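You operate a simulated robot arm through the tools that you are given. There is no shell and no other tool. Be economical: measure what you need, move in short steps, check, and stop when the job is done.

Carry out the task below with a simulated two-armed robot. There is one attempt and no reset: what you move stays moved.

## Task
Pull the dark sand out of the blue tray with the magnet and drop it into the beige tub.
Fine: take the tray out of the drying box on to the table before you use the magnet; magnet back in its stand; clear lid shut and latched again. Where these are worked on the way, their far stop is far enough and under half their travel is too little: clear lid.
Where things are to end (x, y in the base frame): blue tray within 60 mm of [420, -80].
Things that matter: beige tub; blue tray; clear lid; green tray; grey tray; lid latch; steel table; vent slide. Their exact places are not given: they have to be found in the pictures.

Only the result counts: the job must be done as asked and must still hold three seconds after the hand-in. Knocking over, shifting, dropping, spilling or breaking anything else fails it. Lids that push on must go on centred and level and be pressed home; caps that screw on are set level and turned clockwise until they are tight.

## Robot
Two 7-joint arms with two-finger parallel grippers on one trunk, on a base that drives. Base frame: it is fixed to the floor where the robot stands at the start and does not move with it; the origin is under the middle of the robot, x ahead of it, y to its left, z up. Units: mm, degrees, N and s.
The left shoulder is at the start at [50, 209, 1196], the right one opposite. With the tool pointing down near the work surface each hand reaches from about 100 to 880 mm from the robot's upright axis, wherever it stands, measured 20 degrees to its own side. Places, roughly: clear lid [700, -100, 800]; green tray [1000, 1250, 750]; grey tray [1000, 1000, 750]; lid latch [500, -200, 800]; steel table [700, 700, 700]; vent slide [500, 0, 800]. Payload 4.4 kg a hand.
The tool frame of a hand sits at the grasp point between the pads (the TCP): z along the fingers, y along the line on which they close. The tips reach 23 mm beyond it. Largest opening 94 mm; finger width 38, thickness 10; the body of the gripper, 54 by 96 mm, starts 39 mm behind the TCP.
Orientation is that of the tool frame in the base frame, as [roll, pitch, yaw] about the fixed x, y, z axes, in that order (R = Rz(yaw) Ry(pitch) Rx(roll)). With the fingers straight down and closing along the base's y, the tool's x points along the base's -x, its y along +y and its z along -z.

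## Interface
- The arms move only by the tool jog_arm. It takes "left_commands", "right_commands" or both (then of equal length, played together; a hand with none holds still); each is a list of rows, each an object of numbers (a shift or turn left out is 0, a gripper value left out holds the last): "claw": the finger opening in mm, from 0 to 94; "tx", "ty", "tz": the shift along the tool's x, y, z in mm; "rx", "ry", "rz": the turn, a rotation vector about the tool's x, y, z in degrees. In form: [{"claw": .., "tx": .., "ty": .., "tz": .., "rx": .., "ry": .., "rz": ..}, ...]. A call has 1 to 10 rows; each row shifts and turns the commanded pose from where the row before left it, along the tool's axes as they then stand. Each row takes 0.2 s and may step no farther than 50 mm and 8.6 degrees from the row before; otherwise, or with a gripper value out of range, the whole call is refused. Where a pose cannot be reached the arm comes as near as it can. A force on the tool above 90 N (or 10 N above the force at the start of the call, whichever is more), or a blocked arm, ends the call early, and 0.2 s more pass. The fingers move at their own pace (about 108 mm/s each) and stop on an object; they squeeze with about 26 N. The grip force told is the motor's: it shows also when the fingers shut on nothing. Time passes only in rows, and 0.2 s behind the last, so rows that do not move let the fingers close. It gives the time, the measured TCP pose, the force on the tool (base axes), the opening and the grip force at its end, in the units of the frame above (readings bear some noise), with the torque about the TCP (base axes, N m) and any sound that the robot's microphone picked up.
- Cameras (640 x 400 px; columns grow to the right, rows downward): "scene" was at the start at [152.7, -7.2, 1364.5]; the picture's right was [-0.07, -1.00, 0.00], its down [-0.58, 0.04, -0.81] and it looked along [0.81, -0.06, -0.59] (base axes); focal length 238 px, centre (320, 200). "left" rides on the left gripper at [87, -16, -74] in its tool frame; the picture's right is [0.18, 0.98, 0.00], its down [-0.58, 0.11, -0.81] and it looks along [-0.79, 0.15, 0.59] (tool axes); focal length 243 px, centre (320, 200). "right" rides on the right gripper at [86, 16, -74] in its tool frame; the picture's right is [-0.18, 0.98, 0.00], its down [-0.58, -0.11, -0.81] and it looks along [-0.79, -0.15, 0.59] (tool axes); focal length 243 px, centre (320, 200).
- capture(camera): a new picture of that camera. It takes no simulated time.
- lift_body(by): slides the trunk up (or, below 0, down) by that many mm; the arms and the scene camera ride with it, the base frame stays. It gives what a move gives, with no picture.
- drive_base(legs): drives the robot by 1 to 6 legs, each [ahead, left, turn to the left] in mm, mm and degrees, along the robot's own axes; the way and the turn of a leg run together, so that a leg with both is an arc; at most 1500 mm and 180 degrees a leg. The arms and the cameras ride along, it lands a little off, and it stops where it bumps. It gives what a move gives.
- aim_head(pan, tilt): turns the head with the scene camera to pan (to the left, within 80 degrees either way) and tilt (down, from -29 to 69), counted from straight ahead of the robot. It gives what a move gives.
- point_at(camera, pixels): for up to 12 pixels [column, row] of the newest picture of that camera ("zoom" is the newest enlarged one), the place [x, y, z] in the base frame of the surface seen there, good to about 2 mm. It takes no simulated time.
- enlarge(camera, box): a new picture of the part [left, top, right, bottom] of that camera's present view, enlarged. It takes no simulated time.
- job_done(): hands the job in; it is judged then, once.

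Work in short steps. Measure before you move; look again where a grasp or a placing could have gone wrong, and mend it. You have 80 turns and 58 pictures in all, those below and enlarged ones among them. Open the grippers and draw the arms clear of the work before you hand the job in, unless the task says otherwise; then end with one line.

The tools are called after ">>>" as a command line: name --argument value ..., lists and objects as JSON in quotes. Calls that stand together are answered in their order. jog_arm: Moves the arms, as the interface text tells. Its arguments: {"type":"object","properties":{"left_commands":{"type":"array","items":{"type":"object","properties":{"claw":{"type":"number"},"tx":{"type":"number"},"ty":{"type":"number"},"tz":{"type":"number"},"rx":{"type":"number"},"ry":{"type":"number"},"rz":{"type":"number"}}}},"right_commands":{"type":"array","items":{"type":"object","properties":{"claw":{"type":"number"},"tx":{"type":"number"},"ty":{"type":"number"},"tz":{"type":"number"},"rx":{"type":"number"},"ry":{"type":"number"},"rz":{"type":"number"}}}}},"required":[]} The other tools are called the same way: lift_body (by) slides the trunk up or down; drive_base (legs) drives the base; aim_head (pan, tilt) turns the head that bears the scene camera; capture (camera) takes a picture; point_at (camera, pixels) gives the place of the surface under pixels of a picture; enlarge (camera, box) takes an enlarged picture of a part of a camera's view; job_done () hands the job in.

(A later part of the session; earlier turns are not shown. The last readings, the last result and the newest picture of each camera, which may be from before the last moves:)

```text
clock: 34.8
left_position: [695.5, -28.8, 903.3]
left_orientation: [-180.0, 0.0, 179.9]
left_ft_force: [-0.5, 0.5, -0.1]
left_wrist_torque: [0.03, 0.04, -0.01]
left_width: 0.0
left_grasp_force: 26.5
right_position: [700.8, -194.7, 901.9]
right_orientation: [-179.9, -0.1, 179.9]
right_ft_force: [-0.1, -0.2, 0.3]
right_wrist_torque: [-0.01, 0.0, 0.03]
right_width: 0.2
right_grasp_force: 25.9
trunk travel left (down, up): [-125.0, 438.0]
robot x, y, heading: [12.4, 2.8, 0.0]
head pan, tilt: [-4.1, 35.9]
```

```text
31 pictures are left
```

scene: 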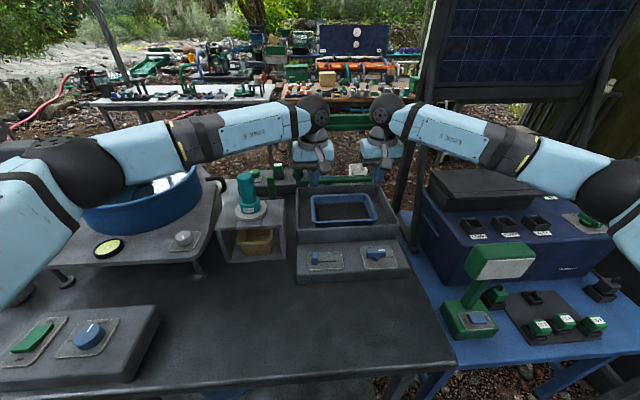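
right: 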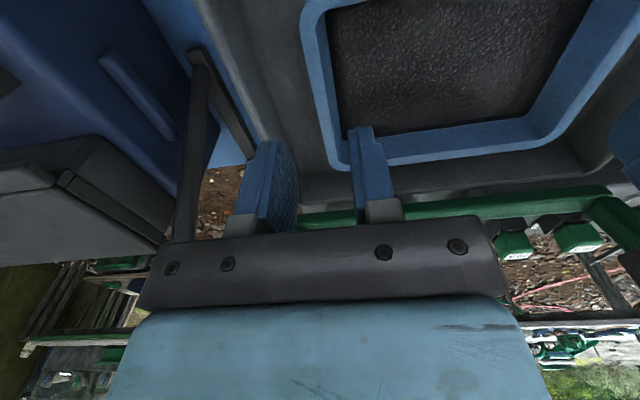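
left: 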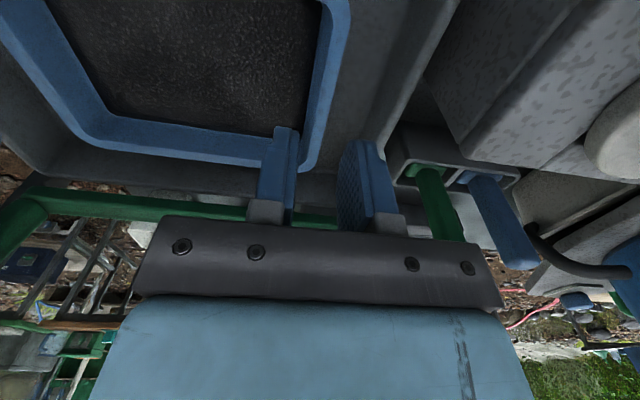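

The grip slipped: the walls lean outward by about 20°, so vertical pads ride up. The tray is still in the box at about the same place. I open, tilt each hand 18° to match its wall, and come down again.

>>> jog_arm --left_commands '[{"claw": 30}, {"rx": 6}, {"rx": 6}, {"rx": 6}, {"tz": 28.5, "ty": 9.3}, {"tz": 28, "ty": 13}, {}]' --right_commands '[{"claw": 30}, {"rx": -6}, {"rx": -6}, {"rx": -6}, {"tz": 28.5, "ty": -9.3}, {"tz": 28, "ty": -12}, {}]'

>>> enlarge --camera "scene" --box '[270, 140, 410, 240]'

>>> point_at --camera "zoom" --pixels '[[188, 280], [200, 310], [480, 300], [486, 318], [340, 345], [340, 352], [340, 360]]'

```text
clock: 36.4
left_position: [693.6, -25.7, 844.2]
left_orientation: [-162.0, 0.0, -179.9]
left_ft_force: [0.4, -0.8, -0.4]
left_wrist_torque: [0.0, -0.02, 0.02]
left_width: 29.9
left_grasp_force: 0.1
right_position: [699.8, -200.0, 841.0]
right_orientation: [162.1, 0.0, 179.9]
right_ft_force: [-0.2, 0.2, -0.3]
right_wrist_torque: [-0.04, 0.02, -0.01]
right_width: 30.2
right_grasp_force: 0.1
trunk travel left (down, up): [-125.0, 438.0]
robot x, y, heading: [15.3, 0.9, 0.1]
head pan, tilt: [-4.1, 35.9]
```

```text
4.00 times, centred on (340, 190) of scene
```

zoom: 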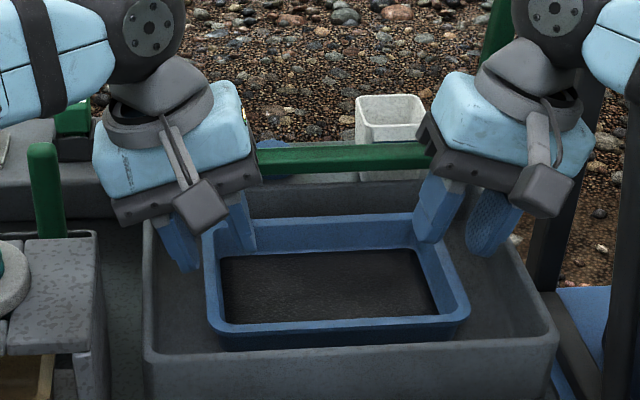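

```text
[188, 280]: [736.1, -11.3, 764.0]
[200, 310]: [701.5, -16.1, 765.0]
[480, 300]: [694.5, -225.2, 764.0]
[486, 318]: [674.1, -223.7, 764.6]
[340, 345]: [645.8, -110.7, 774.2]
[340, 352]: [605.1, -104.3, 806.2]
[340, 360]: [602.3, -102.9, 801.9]
```

Both hands straddle the rims. I descend the last ~37 mm and close.

>>> jog_arm --left_commands '[{"tz": 18, "ty": 6}, {"tz": 18, "ty": 6.7}, {}, {"claw": 0}, {}, {}]' --right_commands '[{"tz": 17, "ty": -5}, {"tz": 17, "ty": -4}, {}, {"claw": 0}, {}, {}]'

```text
clock: 37.8
left_position: [694.8, -23.4, 810.3]
left_orientation: [-162.1, 0.5, -179.9]
left_ft_force: [6.8, 12.3, 8.9]
left_wrist_torque: [0.44, 0.29, 0.32]
left_width: 5.4
left_grasp_force: 26.0
right_position: [697.5, -199.8, 806.9]
right_orientation: [162.1, 0.3, 179.8]
right_ft_force: [-3.6, -15.0, 0.3]
right_wrist_torque: [-0.6, -0.07, 0.48]
right_width: 5.9
right_grasp_force: 26.4
trunk travel left (down, up): [-125.0, 438.0]
robot x, y, heading: [15.1, -1.9, 0.1]
head pan, tilt: [-4.1, 35.9]
```

Both hold again. I lift 15 mm and check that the grips remain.

>>> jog_arm --left_commands '[{"tz": -3.8, "ty": -0.7}, {"tz": -4.8, "ty": -1.5}, {"tz": -4.8, "ty": -1.5}, {}]' --right_commands '[{"tz": -3.8, "ty": 0.7}, {"tz": -4.8, "ty": 1.5}, {"tz": -4.8, "ty": 1.5}, {}]'

>>> enlarge --camera "scene" --box '[270, 140, 410, 240]'

```text
clock: 38.8
left_position: [696.6, -20.5, 817.0]
left_orientation: [-162.1, -0.1, -179.9]
left_ft_force: [6.0, 12.7, -1.0]
left_wrist_torque: [0.51, 0.38, 0.54]
left_width: 5.3
left_grasp_force: 26.2
right_position: [700.8, -197.1, 820.2]
right_orientation: [162.1, 0.1, -180.0]
right_ft_force: [-5.6, -12.7, -0.9]
right_wrist_torque: [-0.47, -0.34, 0.58]
right_width: 6.4
right_grasp_force: 26.0
trunk travel left (down, up): [-125.0, 438.0]
robot x, y, heading: [10.8, 2.8, 0.0]
head pan, tilt: [-4.1, 35.9]
```

```text
4.00 times, centred on (340, 190) of scene
```

zoom: 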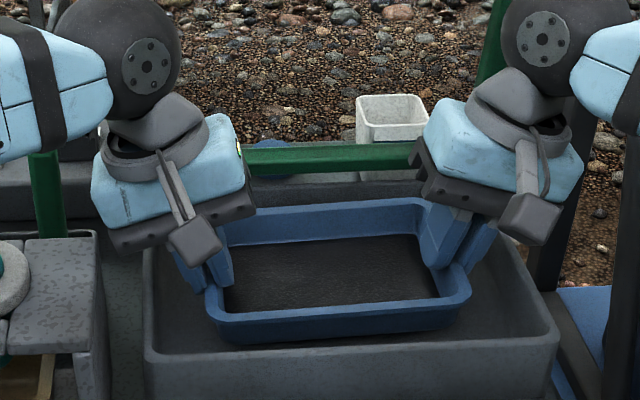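

The tray is coming up with the hands. I continue lifting about 75 mm smoothly.

>>> jog_arm --left_commands '[{"tz": -9.5, "ty": -3.1}, {"tz": -14.3, "ty": -4.6}, {"tz": -14.3, "ty": -4.6}, {"tz": -14.3, "ty": -4.6}, {"tz": -14.3, "ty": -4.6}, {"tz": -9.5, "ty": -3.1}, {}]' --right_commands '[{"tz": -9.5, "ty": 3.1}, {"tz": -14.3, "ty": 4.6}, {"tz": -14.3, "ty": 4.6}, {"tz": -14.3, "ty": 4.6}, {"tz": -14.3, "ty": 4.6}, {"tz": -9.5, "ty": 3.1}, {}]'

>>> capture --camera "scene"

```text
clock: 40.4
left_position: [697.1, -24.2, 898.2]
left_orientation: [-162.1, -0.1, -180.0]
left_ft_force: [-6.0, 34.3, -1.2]
left_wrist_torque: [0.86, 0.29, -0.63]
left_width: 5.4
left_grasp_force: 26.1
right_position: [700.9, -198.4, 899.2]
right_orientation: [162.2, -0.1, 179.7]
right_ft_force: [6.0, -34.6, -0.9]
right_wrist_torque: [-0.94, -0.33, -0.32]
right_width: 6.4
right_grasp_force: 25.6
trunk travel left (down, up): [-125.0, 438.0]
robot x, y, heading: [13.2, -2.0, 0.0]
head pan, tilt: [-4.1, 35.9]
```

```text
28 pictures are left
```

scene: 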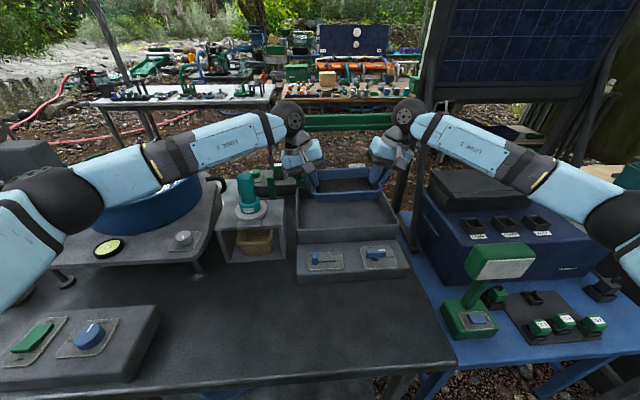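

Tray is held level at z ≈ 890 (rim). I carry it back toward the robot, relaxing the squeeze slightly and shifting left a bit.

>>> jog_arm --left_commands '[{"tx": 8, "ty": 1}, {"tx": 18, "ty": 3.2, "tz": -1.05}, {"tx": 25, "ty": 3.2, "tz": -1.05}, {"tx": 25, "ty": 3.2, "tz": -1.05}, {"tx": 25, "ty": 3.2, "tz": -1.05}, {"tx": 25, "ty": 3.2, "tz": -1.05}, {"tx": 20, "ty": 3.2, "tz": -1.05}, {"tx": 10}, {}]' --right_commands '[{"tx": 8, "ty": -1}, {"tx": 18, "ty": 3.2, "tz": 1.05}, {"tx": 25, "ty": 3.2, "tz": 1.05}, {"tx": 25, "ty": 3.2, "tz": 1.05}, {"tx": 25, "ty": 3.2, "tz": 1.05}, {"tx": 25, "ty": 3.2, "tz": 1.05}, {"tx": 20, "ty": 3.2, "tz": 1.05}, {"tx": 10}, {}]'

>>> capture --camera "scene"

```text
clock: 42.4
left_position: [540.7, -2.2, 900.6]
left_orientation: [-162.0, -0.1, 180.0]
left_ft_force: [-0.6, 29.3, -1.4]
left_wrist_torque: [0.78, -0.3, 0.36]
left_width: 5.5
left_grasp_force: 26.4
right_position: [545.4, -178.5, 898.8]
right_orientation: [162.1, 0.1, 179.9]
right_ft_force: [-0.4, -28.4, -1.8]
right_wrist_torque: [-0.78, 0.34, -0.08]
right_width: 6.2
right_grasp_force: 26.3
trunk travel left (down, up): [-125.0, 438.0]
robot x, y, heading: [10.7, 0.2, 0.0]
head pan, tilt: [-4.1, 35.9]
```

```text
27 pictures are left
```

scene: 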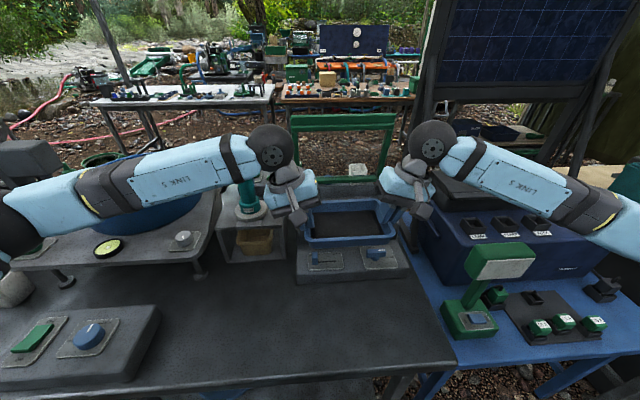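

Tray rides level, clear of the magnet. I bring it back another ~122 mm to x ≈ 420, y ≈ −82.

>>> jog_arm --left_commands '[{"tx": 10, "ty": 2, "tz": -0.6}, {"tx": 22, "ty": 3, "tz": -1}, {"tx": 25, "ty": 3, "tz": -1}, {"tx": 25}, {"tx": 23}, {"tx": 12}, {"tx": 5}, {}]' --right_commands '[{"tx": 10, "ty": 2, "tz": 0.6}, {"tx": 22, "ty": 3, "tz": 1}, {"tx": 25, "ty": 3, "tz": 1}, {"tx": 25}, {"tx": 23}, {"tx": 12}, {"tx": 5}, {}]'

>>> enlarge --camera "scene" --box '[220, 160, 460, 340]'

>>> point_at --camera "zoom" --pixels '[[220, 200], [220, 340], [410, 340], [310, 340], [310, 350], [310, 300], [480, 390], [130, 330], [215, 280], [400, 280]]'

```text
clock: 44.1
left_position: [419.3, 6.4, 900.2]
left_orientation: [-161.9, 0.1, -180.0]
left_ft_force: [6.4, 12.3, 0.0]
left_wrist_torque: [0.5, -0.07, 0.48]
left_width: 5.2
left_grasp_force: 26.3
right_position: [424.2, -169.2, 898.7]
right_orientation: [162.1, 0.0, -179.9]
right_ft_force: [-6.0, -13.1, -2.1]
right_wrist_torque: [-0.52, 0.01, 0.54]
right_width: 6.4
right_grasp_force: 26.1
trunk travel left (down, up): [-125.0, 438.0]
robot x, y, heading: [10.7, 4.0, -0.0]
head pan, tilt: [-4.1, 35.9]
```

```text
2.22 times, centred on (340, 250) of scene
```

zoom: 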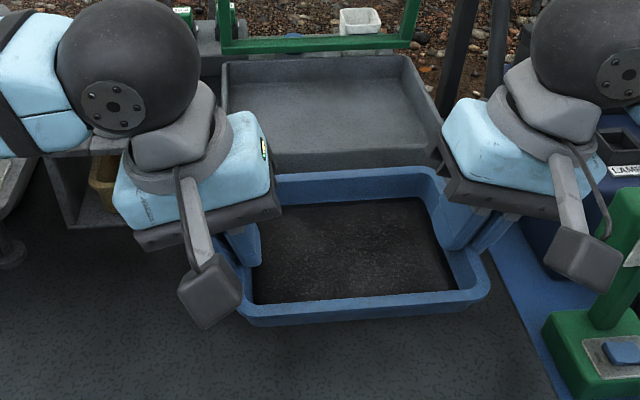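

```text
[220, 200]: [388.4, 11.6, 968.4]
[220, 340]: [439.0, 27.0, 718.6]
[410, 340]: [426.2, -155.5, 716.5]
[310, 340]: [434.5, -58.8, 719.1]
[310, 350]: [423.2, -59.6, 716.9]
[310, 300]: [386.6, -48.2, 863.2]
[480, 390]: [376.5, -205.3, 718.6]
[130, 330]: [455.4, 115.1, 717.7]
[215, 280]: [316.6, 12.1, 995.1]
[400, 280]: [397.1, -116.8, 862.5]
```

The table is at z 718 and the tray bottom at about 853. I shift 12 mm nearer and lower 122 mm.

>>> jog_arm --left_commands '[{"tx": 6, "tz": 9.5, "ty": 3.1}, {"tx": 6, "tz": 19, "ty": 6.2}, {"tz": 19, "ty": 6.2}, {"tz": 19, "ty": 6.2}, {"tz": 19, "ty": 6.2}, {"tz": 19, "ty": 6.2}, {"tz": 9.5, "ty": 3.1}, {}]' --right_commands '[{"tx": 6, "tz": 9.5, "ty": -3.1}, {"tx": 6, "tz": 19, "ty": -6.2}, {"tz": 19, "ty": -6.2}, {"tz": 19, "ty": -6.2}, {"tz": 19, "ty": -6.2}, {"tz": 19, "ty": -6.2}, {"tz": 9.5, "ty": -3.1}, {}]'

>>> enlarge --camera "scene" --box '[220, 180, 460, 360]'

>>> point_at --camera "zoom" --pixels '[[330, 240], [270, 290], [380, 290], [270, 240], [380, 240], [330, 130], [330, 320], [330, 310], [330, 330]]'

```text
clock: 46.0
left_position: [407.7, 5.3, 777.8]
left_orientation: [-162.4, 0.0, -179.9]
left_ft_force: [1.5, 54.8, -1.3]
left_wrist_torque: [1.24, 0.32, 0.16]
left_width: 5.5
left_grasp_force: 26.2
right_position: [410.8, -168.6, 778.1]
right_orientation: [162.5, -0.1, 179.9]
right_ft_force: [-1.3, -54.3, -1.0]
right_wrist_torque: [-1.25, -0.24, 0.43]
right_width: 7.0
right_grasp_force: 25.5
trunk travel left (down, up): [-125.0, 438.0]
robot x, y, heading: [15.0, -0.7, 0.1]
head pan, tilt: [-4.1, 35.9]
```

```text
2.22 times, centred on (340, 270) of scene
```

zoom: 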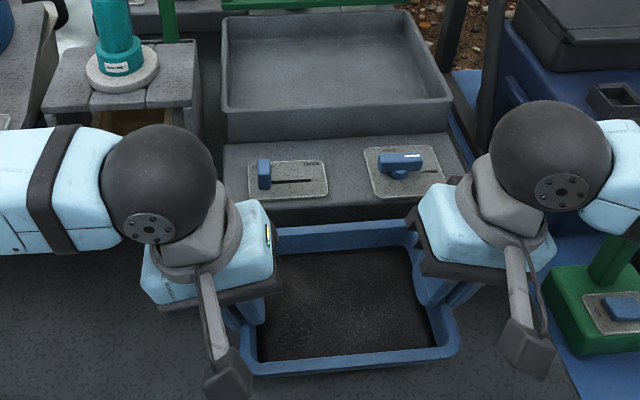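

```text
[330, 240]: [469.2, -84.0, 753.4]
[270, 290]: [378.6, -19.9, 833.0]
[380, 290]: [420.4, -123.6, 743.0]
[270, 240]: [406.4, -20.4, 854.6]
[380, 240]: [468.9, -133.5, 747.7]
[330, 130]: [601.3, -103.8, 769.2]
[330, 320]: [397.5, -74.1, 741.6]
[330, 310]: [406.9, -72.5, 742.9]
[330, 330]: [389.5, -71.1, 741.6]
```

About 14 mm remain (sand at 742 vs. an expected 728). I ease the squeeze and lower gently until contact.

>>> jog_arm --left_commands '[{"ty": 1.5}, {"tz": 4.75, "ty": 1.6}, {"tz": 4.75, "ty": 1.6}, {"tz": 2, "ty": 0.6}, {"tz": 1.5, "ty": 0.5}, {}]' --right_commands '[{"ty": -1.5}, {"tz": 4.75, "ty": -1.6}, {"tz": 4.75, "ty": -1.6}, {"tz": 2, "ty": -0.6}, {"tz": 1.5, "ty": -0.5}, {}]'

```text
clock: 47.4
left_position: [406.1, 7.2, 766.2]
left_orientation: [-161.8, 0.0, 180.0]
left_ft_force: [-0.9, -20.2, -0.3]
left_wrist_torque: [-0.09, 0.21, 0.62]
left_width: 5.2
left_grasp_force: 26.1
right_position: [409.9, -169.1, 764.4]
right_orientation: [162.0, 0.0, -180.0]
right_ft_force: [1.5, 20.8, -2.5]
right_wrist_torque: [-0.04, -0.15, -0.78]
right_width: 6.3
right_grasp_force: 26.0
trunk travel left (down, up): [-125.0, 438.0]
robot x, y, heading: [9.5, 0.2, -0.0]
head pan, tilt: [-4.1, 35.9]
```

Not yet in contact. I lower in 1.5 mm steps.

>>> jog_arm --left_commands '[{"tz": 1.5, "ty": 0.2}, {"tz": 1.5, "ty": 0.2}, {"tz": 1, "ty": 0.3}, {}]' --right_commands '[{"tz": 1.5, "ty": -0.2}, {"tz": 1.5, "ty": -0.2}, {"tz": 1, "ty": -0.3}, {}]'

>>> enlarge --camera "scene" --box '[280, 240, 420, 345]'

>>> point_at --camera "zoom" --pixels '[[250, 250], [330, 250], [300, 300], [300, 345], [300, 353], [300, 362], [420, 355]]'

```text
clock: 48.4
left_position: [406.9, 6.0, 764.2]
left_orientation: [-162.0, 0.3, 180.0]
left_ft_force: [0.3, -13.4, 31.6]
left_wrist_torque: [-0.22, 0.32, 0.49]
left_width: 5.2
left_grasp_force: 26.3
right_position: [410.3, -170.2, 761.4]
right_orientation: [162.1, 0.1, -179.9]
right_ft_force: [1.4, 15.8, -2.4]
right_wrist_torque: [-0.06, -0.11, -0.64]
right_width: 6.1
right_grasp_force: 26.4
trunk travel left (down, up): [-125.0, 438.0]
robot x, y, heading: [11.8, -1.5, -0.4]
head pan, tilt: [-4.1, 35.9]
```

```text
3.81 times, centred on (350, 292) of scene
```

zoom: 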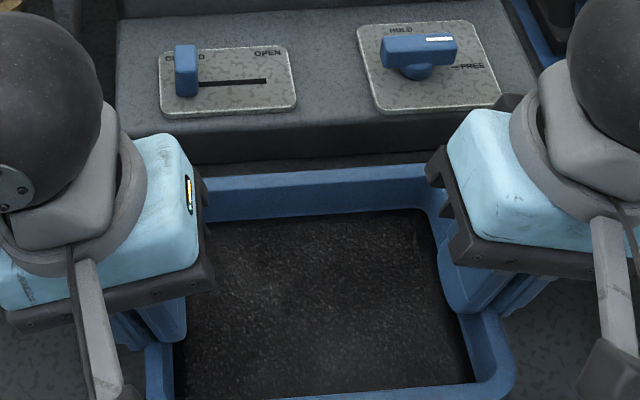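

```text
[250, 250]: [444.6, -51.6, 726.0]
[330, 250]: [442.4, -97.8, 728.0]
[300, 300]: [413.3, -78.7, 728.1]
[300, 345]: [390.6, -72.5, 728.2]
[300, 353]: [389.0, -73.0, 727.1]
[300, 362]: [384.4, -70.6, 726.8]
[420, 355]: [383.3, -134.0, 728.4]
```

The left side is down and the sand is at 728. I lower the right another 2 mm, release both, and withdraw along the fingers.

>>> jog_arm --left_commands '[{}, {}, {"claw": 30}, {}, {"tz": -20}, {"tz": -40}, {"tz": -45}, {"tz": -45}]' --right_commands '[{"tz": 1, "ty": -0.3}, {"tz": 1, "ty": -0.3}, {"claw": 30}, {}, {"tz": -20}, {"tz": -40}, {"tz": -45}, {"tz": -45}]'

>>> enlarge --camera "scene" --box '[220, 180, 460, 360]'

>>> point_at --camera "zoom" --pixels '[[240, 260], [440, 350], [250, 370], [420, 240], [330, 362], [330, 240], [210, 100], [175, 120], [330, 300], [120, 70], [120, 90]]'

```text
clock: 50.1
left_position: [404.1, 54.0, 905.6]
left_orientation: [-162.0, 0.0, -180.0]
left_ft_force: [-0.5, -0.2, -0.3]
left_wrist_torque: [-0.02, 0.01, 0.0]
left_width: 29.8
left_grasp_force: 0.1
right_position: [410.5, -219.5, 902.0]
right_orientation: [162.2, 0.0, 180.0]
right_ft_force: [0.4, 0.7, -0.7]
right_wrist_torque: [0.01, 0.01, 0.0]
right_width: 29.9
right_grasp_force: 0.1
trunk travel left (down, up): [-125.0, 438.0]
robot x, y, heading: [13.4, -1.5, -0.0]
head pan, tilt: [-4.1, 35.9]
```

```text
2.22 times, centred on (340, 270) of scene
```

zoom: 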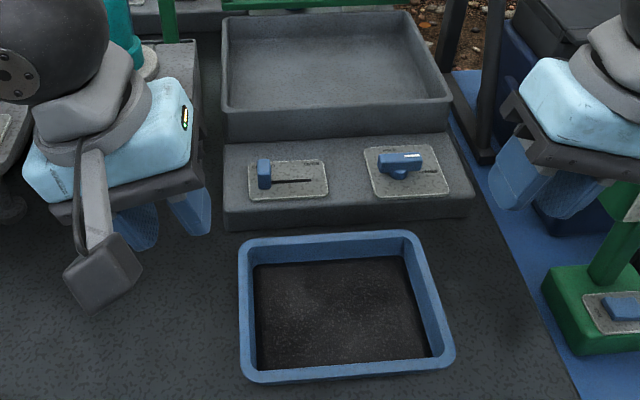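

```text
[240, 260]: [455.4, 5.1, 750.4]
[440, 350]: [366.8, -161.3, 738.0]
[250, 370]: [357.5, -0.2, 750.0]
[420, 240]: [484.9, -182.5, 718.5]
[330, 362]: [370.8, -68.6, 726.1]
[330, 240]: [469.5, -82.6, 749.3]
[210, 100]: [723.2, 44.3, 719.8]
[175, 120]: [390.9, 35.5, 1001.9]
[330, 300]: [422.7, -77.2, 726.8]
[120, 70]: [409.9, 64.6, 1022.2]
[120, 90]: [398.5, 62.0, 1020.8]
```

The tray is down at about (414,−80). I straighten both hands and draw them aside for a clear look at the magnet stand.

>>> jog_arm --left_commands '[{"rx": -6, "tz": -20}, {"rx": -6, "tz": -20}, {"rx": -6, "tz": -20}, {"ty": 45}, {"ty": 45}, {"ty": 45}, {"ty": 30, "tz": -20}]' --right_commands '[{"rx": 6, "tz": -20}, {"rx": 6, "tz": -20}, {"rx": 6, "tz": -20}, {"ty": -40}, {"ty": -40}, {}, {}]'

>>> enlarge --camera "scene" --box '[205, 160, 305, 270]'

>>> point_at --camera "zoom" --pixels '[[246, 60], [225, 60], [268, 60], [250, 90], [255, 150], [212, 180], [315, 170], [265, 195], [255, 262], [230, 238], [320, 225], [260, 300]]'

```text
clock: 51.8
left_position: [405.9, 235.1, 983.3]
left_orientation: [179.9, 0.0, -180.0]
left_ft_force: [0.1, -0.6, 0.0]
left_wrist_torque: [0.01, 0.05, -0.04]
left_width: 29.9
left_grasp_force: 0.0
right_position: [408.8, -308.5, 960.5]
right_orientation: [-179.9, 0.2, 179.9]
right_ft_force: [-0.7, -0.4, -0.8]
right_wrist_torque: [0.0, 0.01, 0.01]
right_width: 30.1
right_grasp_force: 0.0
trunk travel left (down, up): [-125.0, 438.0]
robot x, y, heading: [11.6, 0.2, -0.3]
head pan, tilt: [-4.1, 35.9]
```

```text
3.64 times, centred on (255, 215) of scene
```

zoom: 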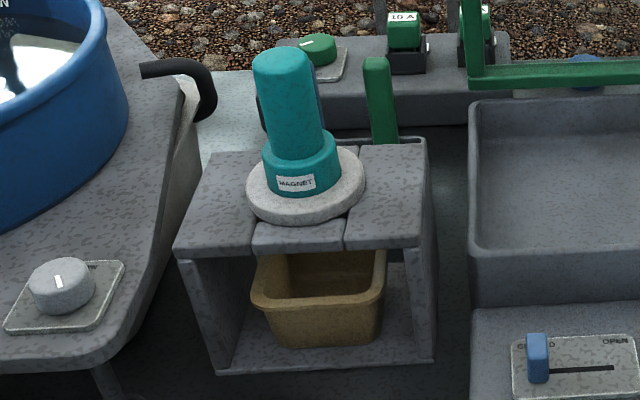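

```text
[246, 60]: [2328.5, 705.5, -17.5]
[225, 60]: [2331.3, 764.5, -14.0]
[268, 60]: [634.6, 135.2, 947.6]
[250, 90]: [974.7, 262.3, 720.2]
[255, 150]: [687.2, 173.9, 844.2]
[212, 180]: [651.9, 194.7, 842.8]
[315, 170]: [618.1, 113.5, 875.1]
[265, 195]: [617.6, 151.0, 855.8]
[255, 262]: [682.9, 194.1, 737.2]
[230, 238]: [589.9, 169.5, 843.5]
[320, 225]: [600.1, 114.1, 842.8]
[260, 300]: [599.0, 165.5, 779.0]
```

The magnet has a rod handle (zoom 253–325 × 45–160) on a flanged base in the stand; the beige tub is below. I measure the rod.

>>> point_at --camera "zoom" --pixels '[[290, 80], [290, 110], [258, 90], [318, 85], [280, 55], [284, 50], [300, 150], [270, 170], [335, 165], [305, 214], [250, 190], [362, 180]]'

>>> enlarge --camera "left" --box '[0, 0, 320, 200]'

```text
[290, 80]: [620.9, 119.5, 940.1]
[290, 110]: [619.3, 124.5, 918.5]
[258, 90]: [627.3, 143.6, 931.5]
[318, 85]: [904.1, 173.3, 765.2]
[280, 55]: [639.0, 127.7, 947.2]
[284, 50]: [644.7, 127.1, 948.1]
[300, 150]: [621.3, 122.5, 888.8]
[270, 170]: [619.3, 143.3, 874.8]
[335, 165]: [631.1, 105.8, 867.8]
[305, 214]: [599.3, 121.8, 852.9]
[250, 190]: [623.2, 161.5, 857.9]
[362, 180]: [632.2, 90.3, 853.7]
```

```text
2.00 times, centred on (160, 100) of left
```

zoom: 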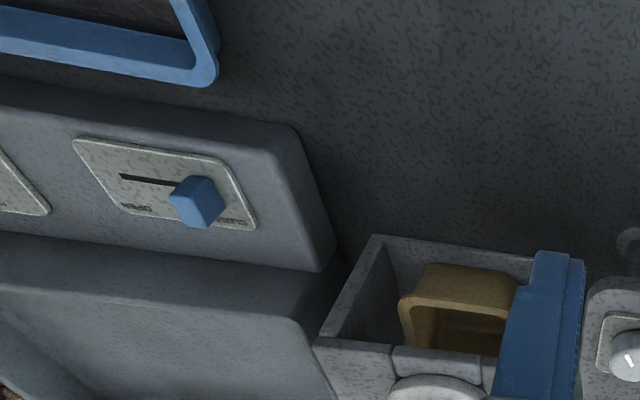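

Rod axis ≈ (637,126), radius ≈ 17, top 949. I move the left hand above it, open to 75.

>>> jog_arm --left_commands '[{"tz": -27, "claw": 75}, {"tx": -38.5, "ty": -18.2}, {"tx": -38.5, "ty": -18.2}, {"tx": -38.5, "ty": -18.2}, {"tx": -38.5, "ty": -18.2}, {"tx": -38.5, "ty": -18.2}, {"tx": -38.5, "ty": -18.2}, {}]'

>>> capture --camera "left"

```text
clock: 53.5
left_position: [638.1, 123.8, 1010.8]
left_orientation: [-179.9, 0.1, -180.0]
left_ft_force: [0.8, 0.0, -0.4]
left_wrist_torque: [0.03, 0.01, -0.01]
left_width: 74.9
left_grasp_force: 0.0
right_position: [409.2, -308.5, 962.3]
right_orientation: [-179.9, 0.0, -179.9]
right_ft_force: [-0.1, -0.1, 0.1]
right_wrist_torque: [-0.01, 0.05, -0.01]
right_width: 30.1
right_grasp_force: 0.0
trunk travel left (down, up): [-125.0, 438.0]
robot x, y, heading: [13.3, 3.3, -0.1]
head pan, tilt: [-4.1, 35.9]
```

```text
20 pictures are left
```

left: 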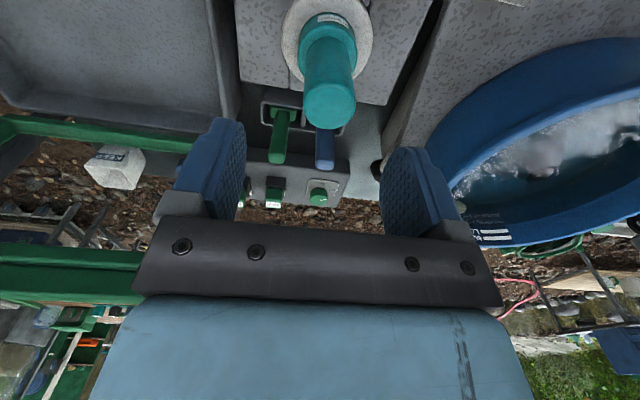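

The rod (330,105) is between the fingers' lines. I descend 90 mm to z 921 and grip, watching the force.

>>> jog_arm --left_commands '[{"tz": 30}, {"tz": 30}, {"tz": 30}, {}, {"claw": 0}, {}, {}]'

>>> point_at --camera "left" --pixels '[[330, 105], [330, 120], [310, 100], [352, 100], [285, 40], [373, 40]]'

```text
clock: 55.1
left_position: [637.1, 122.3, 920.7]
left_orientation: [-180.0, 0.0, -179.9]
left_ft_force: [0.3, 10.7, 0.2]
left_wrist_torque: [0.78, 0.02, 0.01]
left_width: 33.8
left_grasp_force: 26.0
right_position: [409.5, -309.0, 961.5]
right_orientation: [-179.9, 0.0, -180.0]
right_ft_force: [-0.2, -0.3, 0.6]
right_wrist_torque: [0.02, -0.02, 0.01]
right_width: 30.0
right_grasp_force: 0.1
trunk travel left (down, up): [-125.0, 438.0]
robot x, y, heading: [13.9, 1.9, -0.2]
head pan, tilt: [-4.1, 35.9]
```

```text
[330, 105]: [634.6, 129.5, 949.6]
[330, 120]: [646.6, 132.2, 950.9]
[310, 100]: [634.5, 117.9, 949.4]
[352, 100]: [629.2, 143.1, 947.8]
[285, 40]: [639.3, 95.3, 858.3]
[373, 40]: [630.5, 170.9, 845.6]
```

Gripped (33.8 mm) with a 10 N side force: the rod is slightly to +y. I shift 4 mm to relieve it, then lift a few mm.

>>> jog_arm --left_commands '[{"ty": 2}, {"ty": 2}, {}]'

>>> jog_arm --left_commands '[{"tz": -6}, {"tz": -12}, {"tz": -20}, {"tz": -30}, {"tz": -30}, {"tz": -30}, {}]'

>>> enlarge --camera "scene" --box '[190, 120, 310, 270]'

```text
clock: 56.0
left_position: [635.6, 124.6, 919.8]
left_orientation: [-179.9, 0.0, 180.0]
left_ft_force: [0.1, -0.9, 0.2]
left_wrist_torque: [0.01, 0.06, 0.02]
left_width: 33.8
left_grasp_force: 26.3
right_position: [409.7, -309.2, 960.3]
right_orientation: [-180.0, 0.0, 180.0]
right_ft_force: [-0.4, 0.3, -0.5]
right_wrist_torque: [0.01, -0.05, -0.01]
right_width: 29.8
right_grasp_force: 0.0
trunk travel left (down, up): [-125.0, 438.0]
robot x, y, heading: [10.3, -0.7, 0.2]
head pan, tilt: [-4.1, 35.9]
```

```text
clock: 57.5
left_position: [638.2, 125.5, 1047.7]
left_orientation: [180.0, -0.1, -180.0]
left_ft_force: [0.3, 0.5, -2.9]
left_wrist_torque: [0.01, 0.03, 0.0]
left_width: 33.6
left_grasp_force: 25.9
right_position: [409.2, -308.9, 961.3]
right_orientation: [-179.8, 0.0, 179.9]
right_ft_force: [0.2, -0.4, -0.3]
right_wrist_torque: [0.01, 0.01, 0.02]
right_width: 30.0
right_grasp_force: 0.1
trunk travel left (down, up): [-125.0, 438.0]
robot x, y, heading: [9.2, -2.1, 0.2]
head pan, tilt: [-4.1, 35.9]
```

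```text
2.67 times, centred on (250, 195) of scene
```

zoom: 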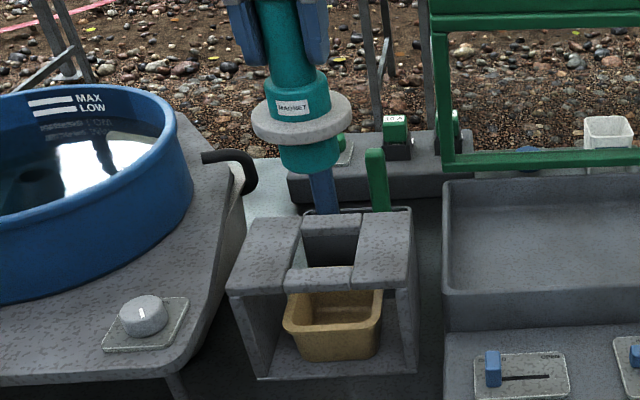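

The magnet is out: a head below the white flange, which fits a square hole right over the tub. I measure the head's bottom and the hole.

>>> point_at --camera "zoom" --pixels '[[312, 168], [312, 171], [305, 142], [278, 155], [338, 150], [335, 215], [335, 270], [302, 245], [358, 245], [340, 300], [340, 330], [295, 310]]'

```text
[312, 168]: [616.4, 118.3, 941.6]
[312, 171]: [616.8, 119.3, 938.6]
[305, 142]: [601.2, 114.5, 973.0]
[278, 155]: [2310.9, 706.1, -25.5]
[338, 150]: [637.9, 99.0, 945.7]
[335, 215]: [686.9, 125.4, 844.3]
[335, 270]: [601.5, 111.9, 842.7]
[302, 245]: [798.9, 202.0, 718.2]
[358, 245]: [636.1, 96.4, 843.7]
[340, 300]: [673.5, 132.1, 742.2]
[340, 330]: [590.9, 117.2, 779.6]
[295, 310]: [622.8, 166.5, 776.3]
```

Head bottom is 111 mm below the TCP. I carry the magnet over the tray at (415,−80), staying high.

>>> jog_arm --left_commands '[{"tx": 14, "ty": -12.8}, {"tx": 28, "ty": -25.6}, {"tx": 28, "ty": -25.6}, {"tx": 28, "ty": -25.6}, {"tx": 28, "ty": -25.6}, {"tx": 28, "ty": -25.6}, {"tx": 28, "ty": -25.6}, {"tx": 28, "ty": -25.6}, {"tx": 12, "ty": -12.8}, {}]'

>>> jog_arm --left_commands '[{"tz": 40}, {"tz": 40}, {"tz": 40}, {"tz": 40}, {"tz": 25}, {}]'

>>> capture --camera "scene"

```text
clock: 59.8
left_position: [416.7, -81.0, 1046.3]
left_orientation: [-180.0, -0.1, -179.9]
left_ft_force: [0.5, 0.1, -2.5]
left_wrist_torque: [0.02, 0.02, -0.01]
left_width: 33.6
left_grasp_force: 25.8
right_position: [410.1, -309.7, 960.7]
right_orientation: [-179.9, 0.0, 180.0]
right_ft_force: [1.1, 0.0, 0.4]
right_wrist_torque: [0.03, -0.01, 0.0]
right_width: 30.1
right_grasp_force: 0.0
trunk travel left (down, up): [-125.0, 438.0]
robot x, y, heading: [11.6, -1.1, 0.0]
head pan, tilt: [-4.1, 35.9]
```

```text
clock: 61.1
left_position: [417.8, -78.5, 861.6]
left_orientation: [-179.9, 0.0, 180.0]
left_ft_force: [-0.1, -0.4, -2.7]
left_wrist_torque: [0.0, 0.04, 0.0]
left_width: 33.4
left_grasp_force: 25.6
right_position: [409.7, -308.4, 960.9]
right_orientation: [-180.0, 0.0, 179.9]
right_ft_force: [0.8, -0.1, 0.1]
right_wrist_torque: [0.03, 0.01, 0.0]
right_width: 29.7
right_grasp_force: 0.1
trunk travel left (down, up): [-125.0, 438.0]
robot x, y, heading: [12.0, -4.2, -0.1]
head pan, tilt: [-4.1, 35.9]
```

```text
18 pictures are left
```

scene: 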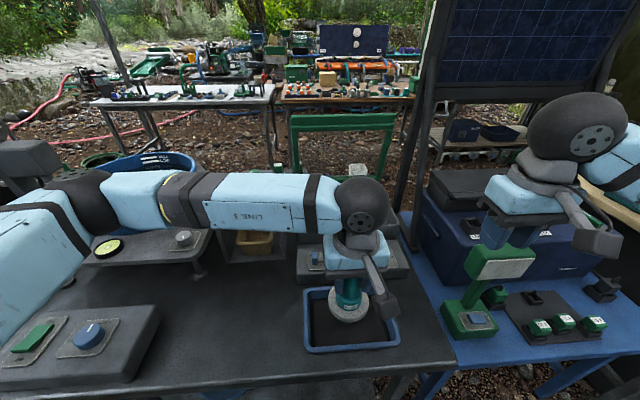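

The head hovers at about z 750. I lower to just above the sand (bottom ~731) and check the force.

>>> jog_arm --left_commands '[{"tz": 8}, {"tz": 6}, {"tz": 4}, {}]'

>>> enlarge --camera "scene" --box '[270, 240, 430, 360]'

```text
clock: 62.1
left_position: [416.5, -77.5, 843.4]
left_orientation: [-180.0, 0.0, -180.0]
left_ft_force: [0.4, -0.1, -1.5]
left_wrist_torque: [-0.02, 0.02, -0.03]
left_width: 33.5
left_grasp_force: 26.4
right_position: [409.3, -308.9, 960.6]
right_orientation: [-179.9, 0.0, 179.8]
right_ft_force: [-0.6, 0.0, 0.1]
right_wrist_torque: [0.04, 0.0, 0.0]
right_width: 30.0
right_grasp_force: 0.0
trunk travel left (down, up): [-125.0, 438.0]
robot x, y, heading: [14.2, -1.1, 0.1]
head pan, tilt: [-4.1, 35.9]
```

```text
3.33 times, centred on (350, 300) of scene
```

zoom: 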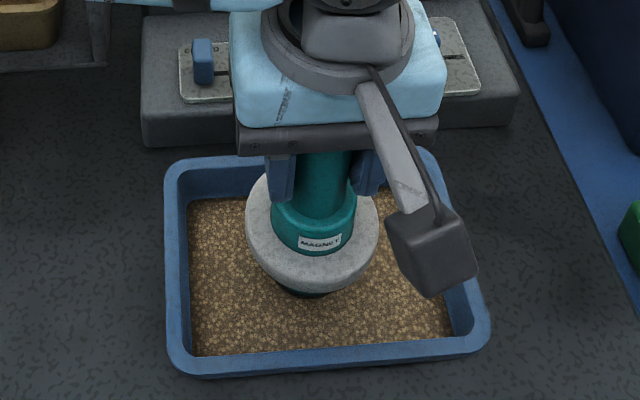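

The tray now shows only tan sand, so the dark sand is on the magnet. I raise it gently and look.

>>> jog_arm --left_commands '[{"tz": -10}, {"tz": -20}, {"tz": -35}, {"tz": -40}, {"tz": -40}, {"tz": -40}, {"tz": -20}, {}]'

>>> enlarge --camera "scene" --box '[260, 150, 440, 350]'

```text
clock: 64.0
left_position: [417.4, -76.5, 1049.4]
left_orientation: [179.9, 0.0, -179.9]
left_ft_force: [-0.1, 0.1, -3.5]
left_wrist_torque: [0.04, -0.01, -0.02]
left_width: 33.6
left_grasp_force: 25.8
right_position: [411.0, -308.8, 960.1]
right_orientation: [-179.9, 0.0, 179.9]
right_ft_force: [0.2, -0.2, -0.1]
right_wrist_torque: [0.01, 0.0, 0.0]
right_width: 30.2
right_grasp_force: 0.1
trunk travel left (down, up): [-125.0, 438.0]
robot x, y, heading: [11.5, -0.7, 0.2]
head pan, tilt: [-4.1, 35.9]
```

```text
2.00 times, centred on (350, 250) of scene
```

zoom: 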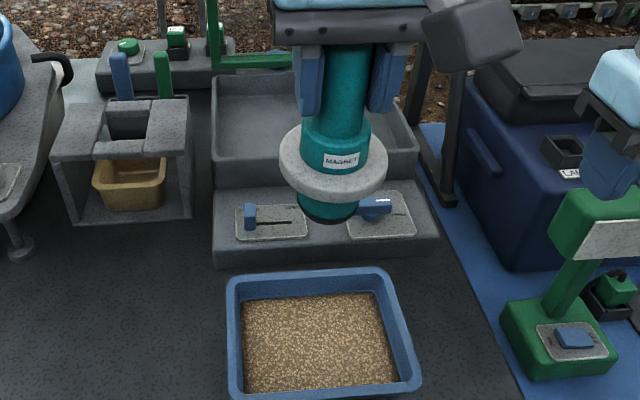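

Dark sand clings under the head. I carry it back over the stand hole at (636.5,125).

>>> jog_arm --left_commands '[{"tx": -14, "ty": 12.8}, {"tx": -28, "ty": 25.6}, {"tx": -28, "ty": 25.6}, {"tx": -28, "ty": 25.6}, {"tx": -28, "ty": 25.6}, {"tx": -28, "ty": 25.6}, {"tx": -28, "ty": 25.6}, {"tx": -26, "ty": 25.6}, {"tx": -12, "ty": 9.5}, {}]'

```text
clock: 66.2
left_position: [635.4, 126.5, 1050.5]
left_orientation: [-180.0, 0.0, 180.0]
left_ft_force: [0.4, 0.6, -4.3]
left_wrist_torque: [0.02, 0.01, 0.03]
left_width: 33.6
left_grasp_force: 26.0
right_position: [409.0, -309.5, 961.8]
right_orientation: [-179.9, 0.0, 179.9]
right_ft_force: [0.6, -0.1, 0.4]
right_wrist_torque: [0.01, 0.02, 0.0]
right_width: 29.9
right_grasp_force: 0.0
trunk travel left (down, up): [-125.0, 438.0]
robot x, y, heading: [15.0, -0.6, -0.2]
head pan, tilt: [-4.1, 35.9]
```

I apply a small correction from my command bookkeeping, lower until the head is just above the plate, and look.

>>> jog_arm --left_commands '[{"tx": -1.5, "ty": 1.5}, {"tz": 30}, {"tz": 30}, {"tz": 17}, {}]'

>>> enlarge --camera "scene" --box '[200, 150, 310, 270]'

>>> point_at --camera "zoom" --pixels '[[243, 150], [350, 150], [300, 165], [300, 195], [260, 215], [345, 215], [300, 205]]'

```text
clock: 67.3
left_position: [636.0, 123.9, 971.4]
left_orientation: [180.0, 0.0, 179.9]
left_ft_force: [-1.0, 0.3, -2.6]
left_wrist_torque: [0.04, 0.0, 0.0]
left_width: 33.6
left_grasp_force: 25.7
right_position: [409.9, -308.5, 961.1]
right_orientation: [-179.9, 0.0, 180.0]
right_ft_force: [0.0, 0.3, -0.1]
right_wrist_torque: [-0.01, 0.01, -0.01]
right_width: 29.8
right_grasp_force: 0.1
trunk travel left (down, up): [-125.0, 438.0]
robot x, y, heading: [15.6, 0.0, -0.1]
head pan, tilt: [-4.1, 35.9]
```

```text
3.33 times, centred on (255, 210) of scene
```

zoom: 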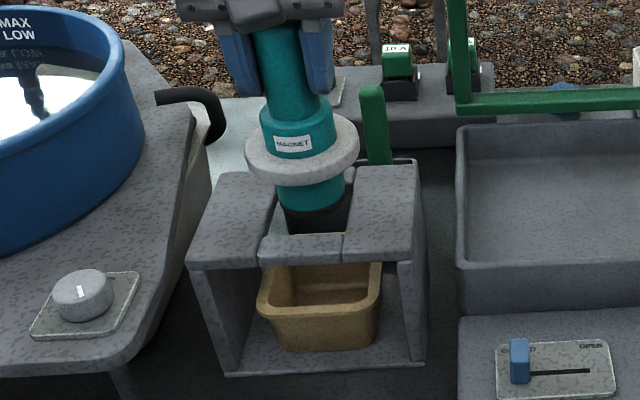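

```text
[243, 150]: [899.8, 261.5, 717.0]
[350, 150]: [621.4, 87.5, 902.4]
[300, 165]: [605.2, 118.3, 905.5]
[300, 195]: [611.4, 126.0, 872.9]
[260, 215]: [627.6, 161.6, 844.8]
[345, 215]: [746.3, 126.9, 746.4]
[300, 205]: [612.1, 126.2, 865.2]
```

The head with sand looks to be about 2–4 mm to the right of the hole's middle. I shift +2.5 mm in y and lower in small steps.

>>> jog_arm --left_commands '[{"ty": 2.5}, {"tz": 8}, {"tz": 8}, {"tz": 6}, {}]'

>>> enlarge --camera "scene" --box '[200, 150, 310, 270]'

```text
clock: 68.5
left_position: [636.2, 125.5, 949.5]
left_orientation: [-180.0, 0.1, -179.9]
left_ft_force: [1.2, 0.4, -1.9]
left_wrist_torque: [-0.01, -0.01, 0.04]
left_width: 33.6
left_grasp_force: 26.0
right_position: [409.9, -307.4, 960.2]
right_orientation: [-179.9, 0.0, 179.9]
right_ft_force: [0.0, -0.1, 1.4]
right_wrist_torque: [0.0, 0.01, 0.04]
right_width: 30.0
right_grasp_force: 0.0
trunk travel left (down, up): [-125.0, 438.0]
robot x, y, heading: [13.9, 0.7, -0.1]
head pan, tilt: [-4.1, 35.9]
```

```text
3.33 times, centred on (255, 210) of scene
```

zoom: 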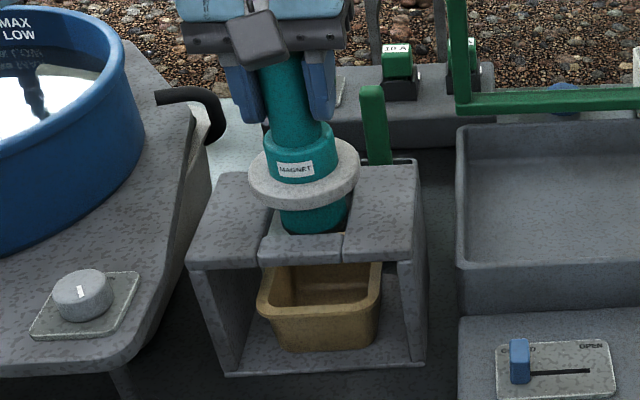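

The head is entering the hole freely. I lower to the seat.

>>> jog_arm --left_commands '[{"tz": 10}, {"tz": 10}, {"tz": 7}, {}, {}]'

>>> enlarge --camera "scene" --box '[210, 190, 300, 280]'

```text
clock: 69.8
left_position: [636.8, 126.2, 923.6]
left_orientation: [-179.9, -0.1, 180.0]
left_ft_force: [-0.2, 0.7, -3.9]
left_wrist_torque: [0.0, 0.03, -0.01]
left_width: 34.0
left_grasp_force: 26.2
right_position: [410.0, -308.8, 960.8]
right_orientation: [-179.9, 0.0, 179.9]
right_ft_force: [0.7, -0.5, 0.4]
right_wrist_torque: [0.0, 0.0, 0.04]
right_width: 29.8
right_grasp_force: 0.1
trunk travel left (down, up): [-125.0, 438.0]
robot x, y, heading: [10.6, 0.0, -0.0]
head pan, tilt: [-4.1, 35.9]
```

```text
4.44 times, centred on (255, 235) of scene
```

zoom: 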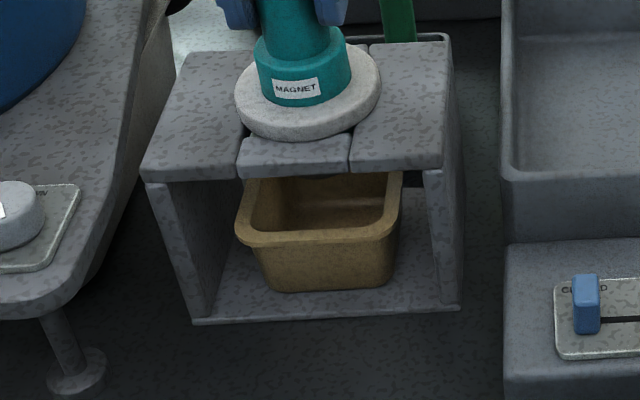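

The flange is a couple of mm above the plate and the tub is still empty. I seat it fully with a slight press.

>>> jog_arm --left_commands '[{"tz": 2}, {"tz": 2}, {"tz": 2}, {}, {}]'

>>> enlarge --camera "scene" --box '[210, 190, 300, 280]'

```text
clock: 71.0
left_position: [637.5, 126.6, 918.1]
left_orientation: [180.0, 0.0, 179.9]
left_ft_force: [0.8, 0.1, 0.6]
left_wrist_torque: [-0.03, 0.12, 0.0]
left_width: 33.8
left_grasp_force: 25.9
right_position: [409.8, -309.7, 961.5]
right_orientation: [-179.9, 0.0, 179.8]
right_ft_force: [-0.2, 0.7, -0.7]
right_wrist_torque: [0.0, 0.0, 0.0]
right_width: 30.1
right_grasp_force: 0.0
trunk travel left (down, up): [-125.0, 438.0]
robot x, y, heading: [9.6, 0.6, 0.0]
head pan, tilt: [-4.1, 35.9]
```

```text
4.44 times, centred on (255, 235) of scene
```

zoom: 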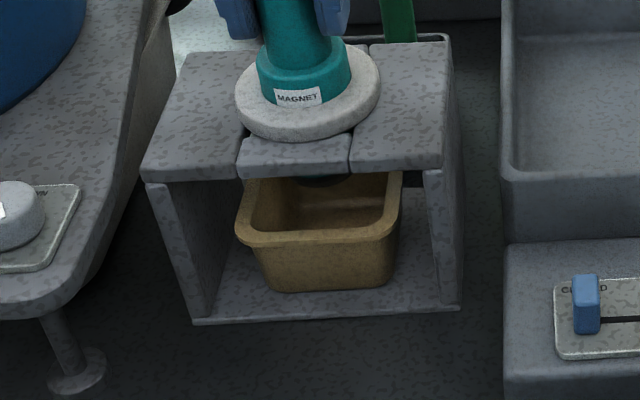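

The collar moved down relative to the flange (label row 88→97 while the flange stayed), so the flange acts as a sliding stripper or plunger. I press further down, watching the force.

>>> jog_arm --left_commands '[{"tz": 3}, {"tz": 3}, {"tz": 3}, {}]'

>>> enlarge --camera "scene" --box '[210, 190, 300, 280]'

```text
clock: 72.0
left_position: [637.4, 126.6, 909.0]
left_orientation: [-180.0, 0.0, -179.9]
left_ft_force: [-1.6, -0.9, 2.7]
left_wrist_torque: [-0.11, 0.31, -0.03]
left_width: 33.7
left_grasp_force: 25.5
right_position: [409.0, -309.3, 961.7]
right_orientation: [-179.9, 0.0, 179.9]
right_ft_force: [-0.1, 0.2, -0.3]
right_wrist_torque: [0.02, 0.03, 0.0]
right_width: 30.2
right_grasp_force: 0.0
trunk travel left (down, up): [-125.0, 438.0]
robot x, y, heading: [14.1, 1.2, -0.0]
head pan, tilt: [-4.1, 35.9]
```

```text
4.44 times, centred on (255, 235) of scene
```

zoom: 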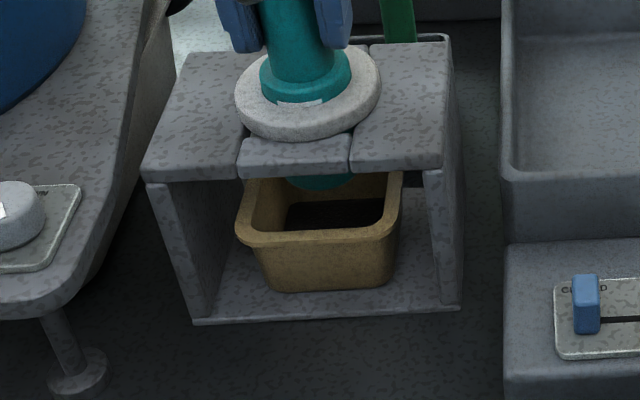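

The dark sand has dropped into the tub. I let the plunger back up to its rest height (TCP ≈ 920), release and withdraw upward.

>>> jog_arm --left_commands '[{"tz": -4}, {"tz": -4}, {"tz": -2}, {}, {"claw": 75}, {}, {}, {"tz": -30}, {"tz": -45}, {"tz": -45}]'

>>> enlarge --camera "scene" --box '[210, 170, 310, 280]'

```text
clock: 74.2
left_position: [636.4, 125.3, 1040.2]
left_orientation: [-180.0, 0.0, 180.0]
left_ft_force: [0.4, -0.6, 0.2]
left_wrist_torque: [0.03, 0.0, 0.0]
left_width: 75.0
left_grasp_force: 0.1
right_position: [410.0, -308.8, 961.8]
right_orientation: [-179.9, 0.1, 179.9]
right_ft_force: [-0.2, -0.5, 0.2]
right_wrist_torque: [-0.01, -0.01, 0.01]
right_width: 30.3
right_grasp_force: 0.1
trunk travel left (down, up): [-125.0, 438.0]
robot x, y, heading: [11.3, -2.0, 0.1]
head pan, tilt: [-4.1, 35.9]
```

```text
3.64 times, centred on (260, 225) of scene
```

zoom: 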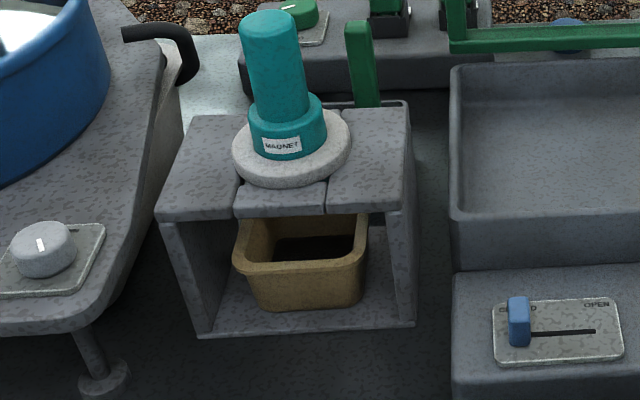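

The magnet is back in its stand and the dark sand shows in the tub. Now I draw the left hand away and turn the right hand to close along x for the lid.

>>> jog_arm --left_commands '[{"tx": 40}, {"tx": 40}, {"tx": 40, "ty": 20}, {"tx": 40, "ty": 30}, {"tx": 40, "ty": 30}, {"ty": 30}, {}, {}, {}, {}]' --right_commands '[{"rz": 8.2, "tz": -16, "claw": 60}, {"rz": 8.2, "tz": -16}, {"rz": 8.2, "tz": -16}, {"rz": 8.2, "tz": -16}, {"rz": 8.2, "tz": -16}, {"rz": 8.2, "tz": -16}, {"rz": 8.2, "tz": -16}, {"rz": 8.2, "tz": -16}, {"rz": 8.2, "tz": -16}, {"rz": 8.2, "tz": -16}]'

>>> capture --camera "scene"

>>> point_at --camera "scene" --pixels '[[340, 116], [340, 119], [340, 126], [340, 178], [297, 150], [390, 118], [340, 121]]'

```text
clock: 76.3
left_position: [440.1, 236.5, 1036.6]
left_orientation: [180.0, 0.0, -180.0]
left_ft_force: [-0.3, -0.6, -0.8]
left_wrist_torque: [0.04, 0.02, 0.01]
left_width: 75.0
left_grasp_force: 0.2
right_position: [407.8, -309.9, 1119.2]
right_orientation: [180.0, 0.2, 97.8]
right_ft_force: [0.5, 0.2, 0.0]
right_wrist_torque: [-0.02, 0.02, -0.02]
right_width: 59.8
right_grasp_force: 0.1
trunk travel left (down, up): [-125.0, 438.0]
robot x, y, heading: [12.1, 2.7, -0.1]
head pan, tilt: [-4.1, 35.9]
```

```text
9 pictures are left
```

scene: 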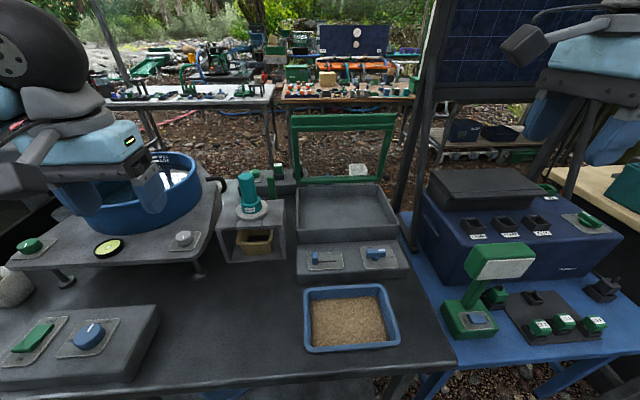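

```text
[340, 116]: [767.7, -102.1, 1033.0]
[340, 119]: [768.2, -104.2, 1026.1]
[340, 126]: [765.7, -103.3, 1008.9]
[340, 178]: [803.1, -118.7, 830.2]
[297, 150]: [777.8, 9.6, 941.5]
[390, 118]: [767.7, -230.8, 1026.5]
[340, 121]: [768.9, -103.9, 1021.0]
```

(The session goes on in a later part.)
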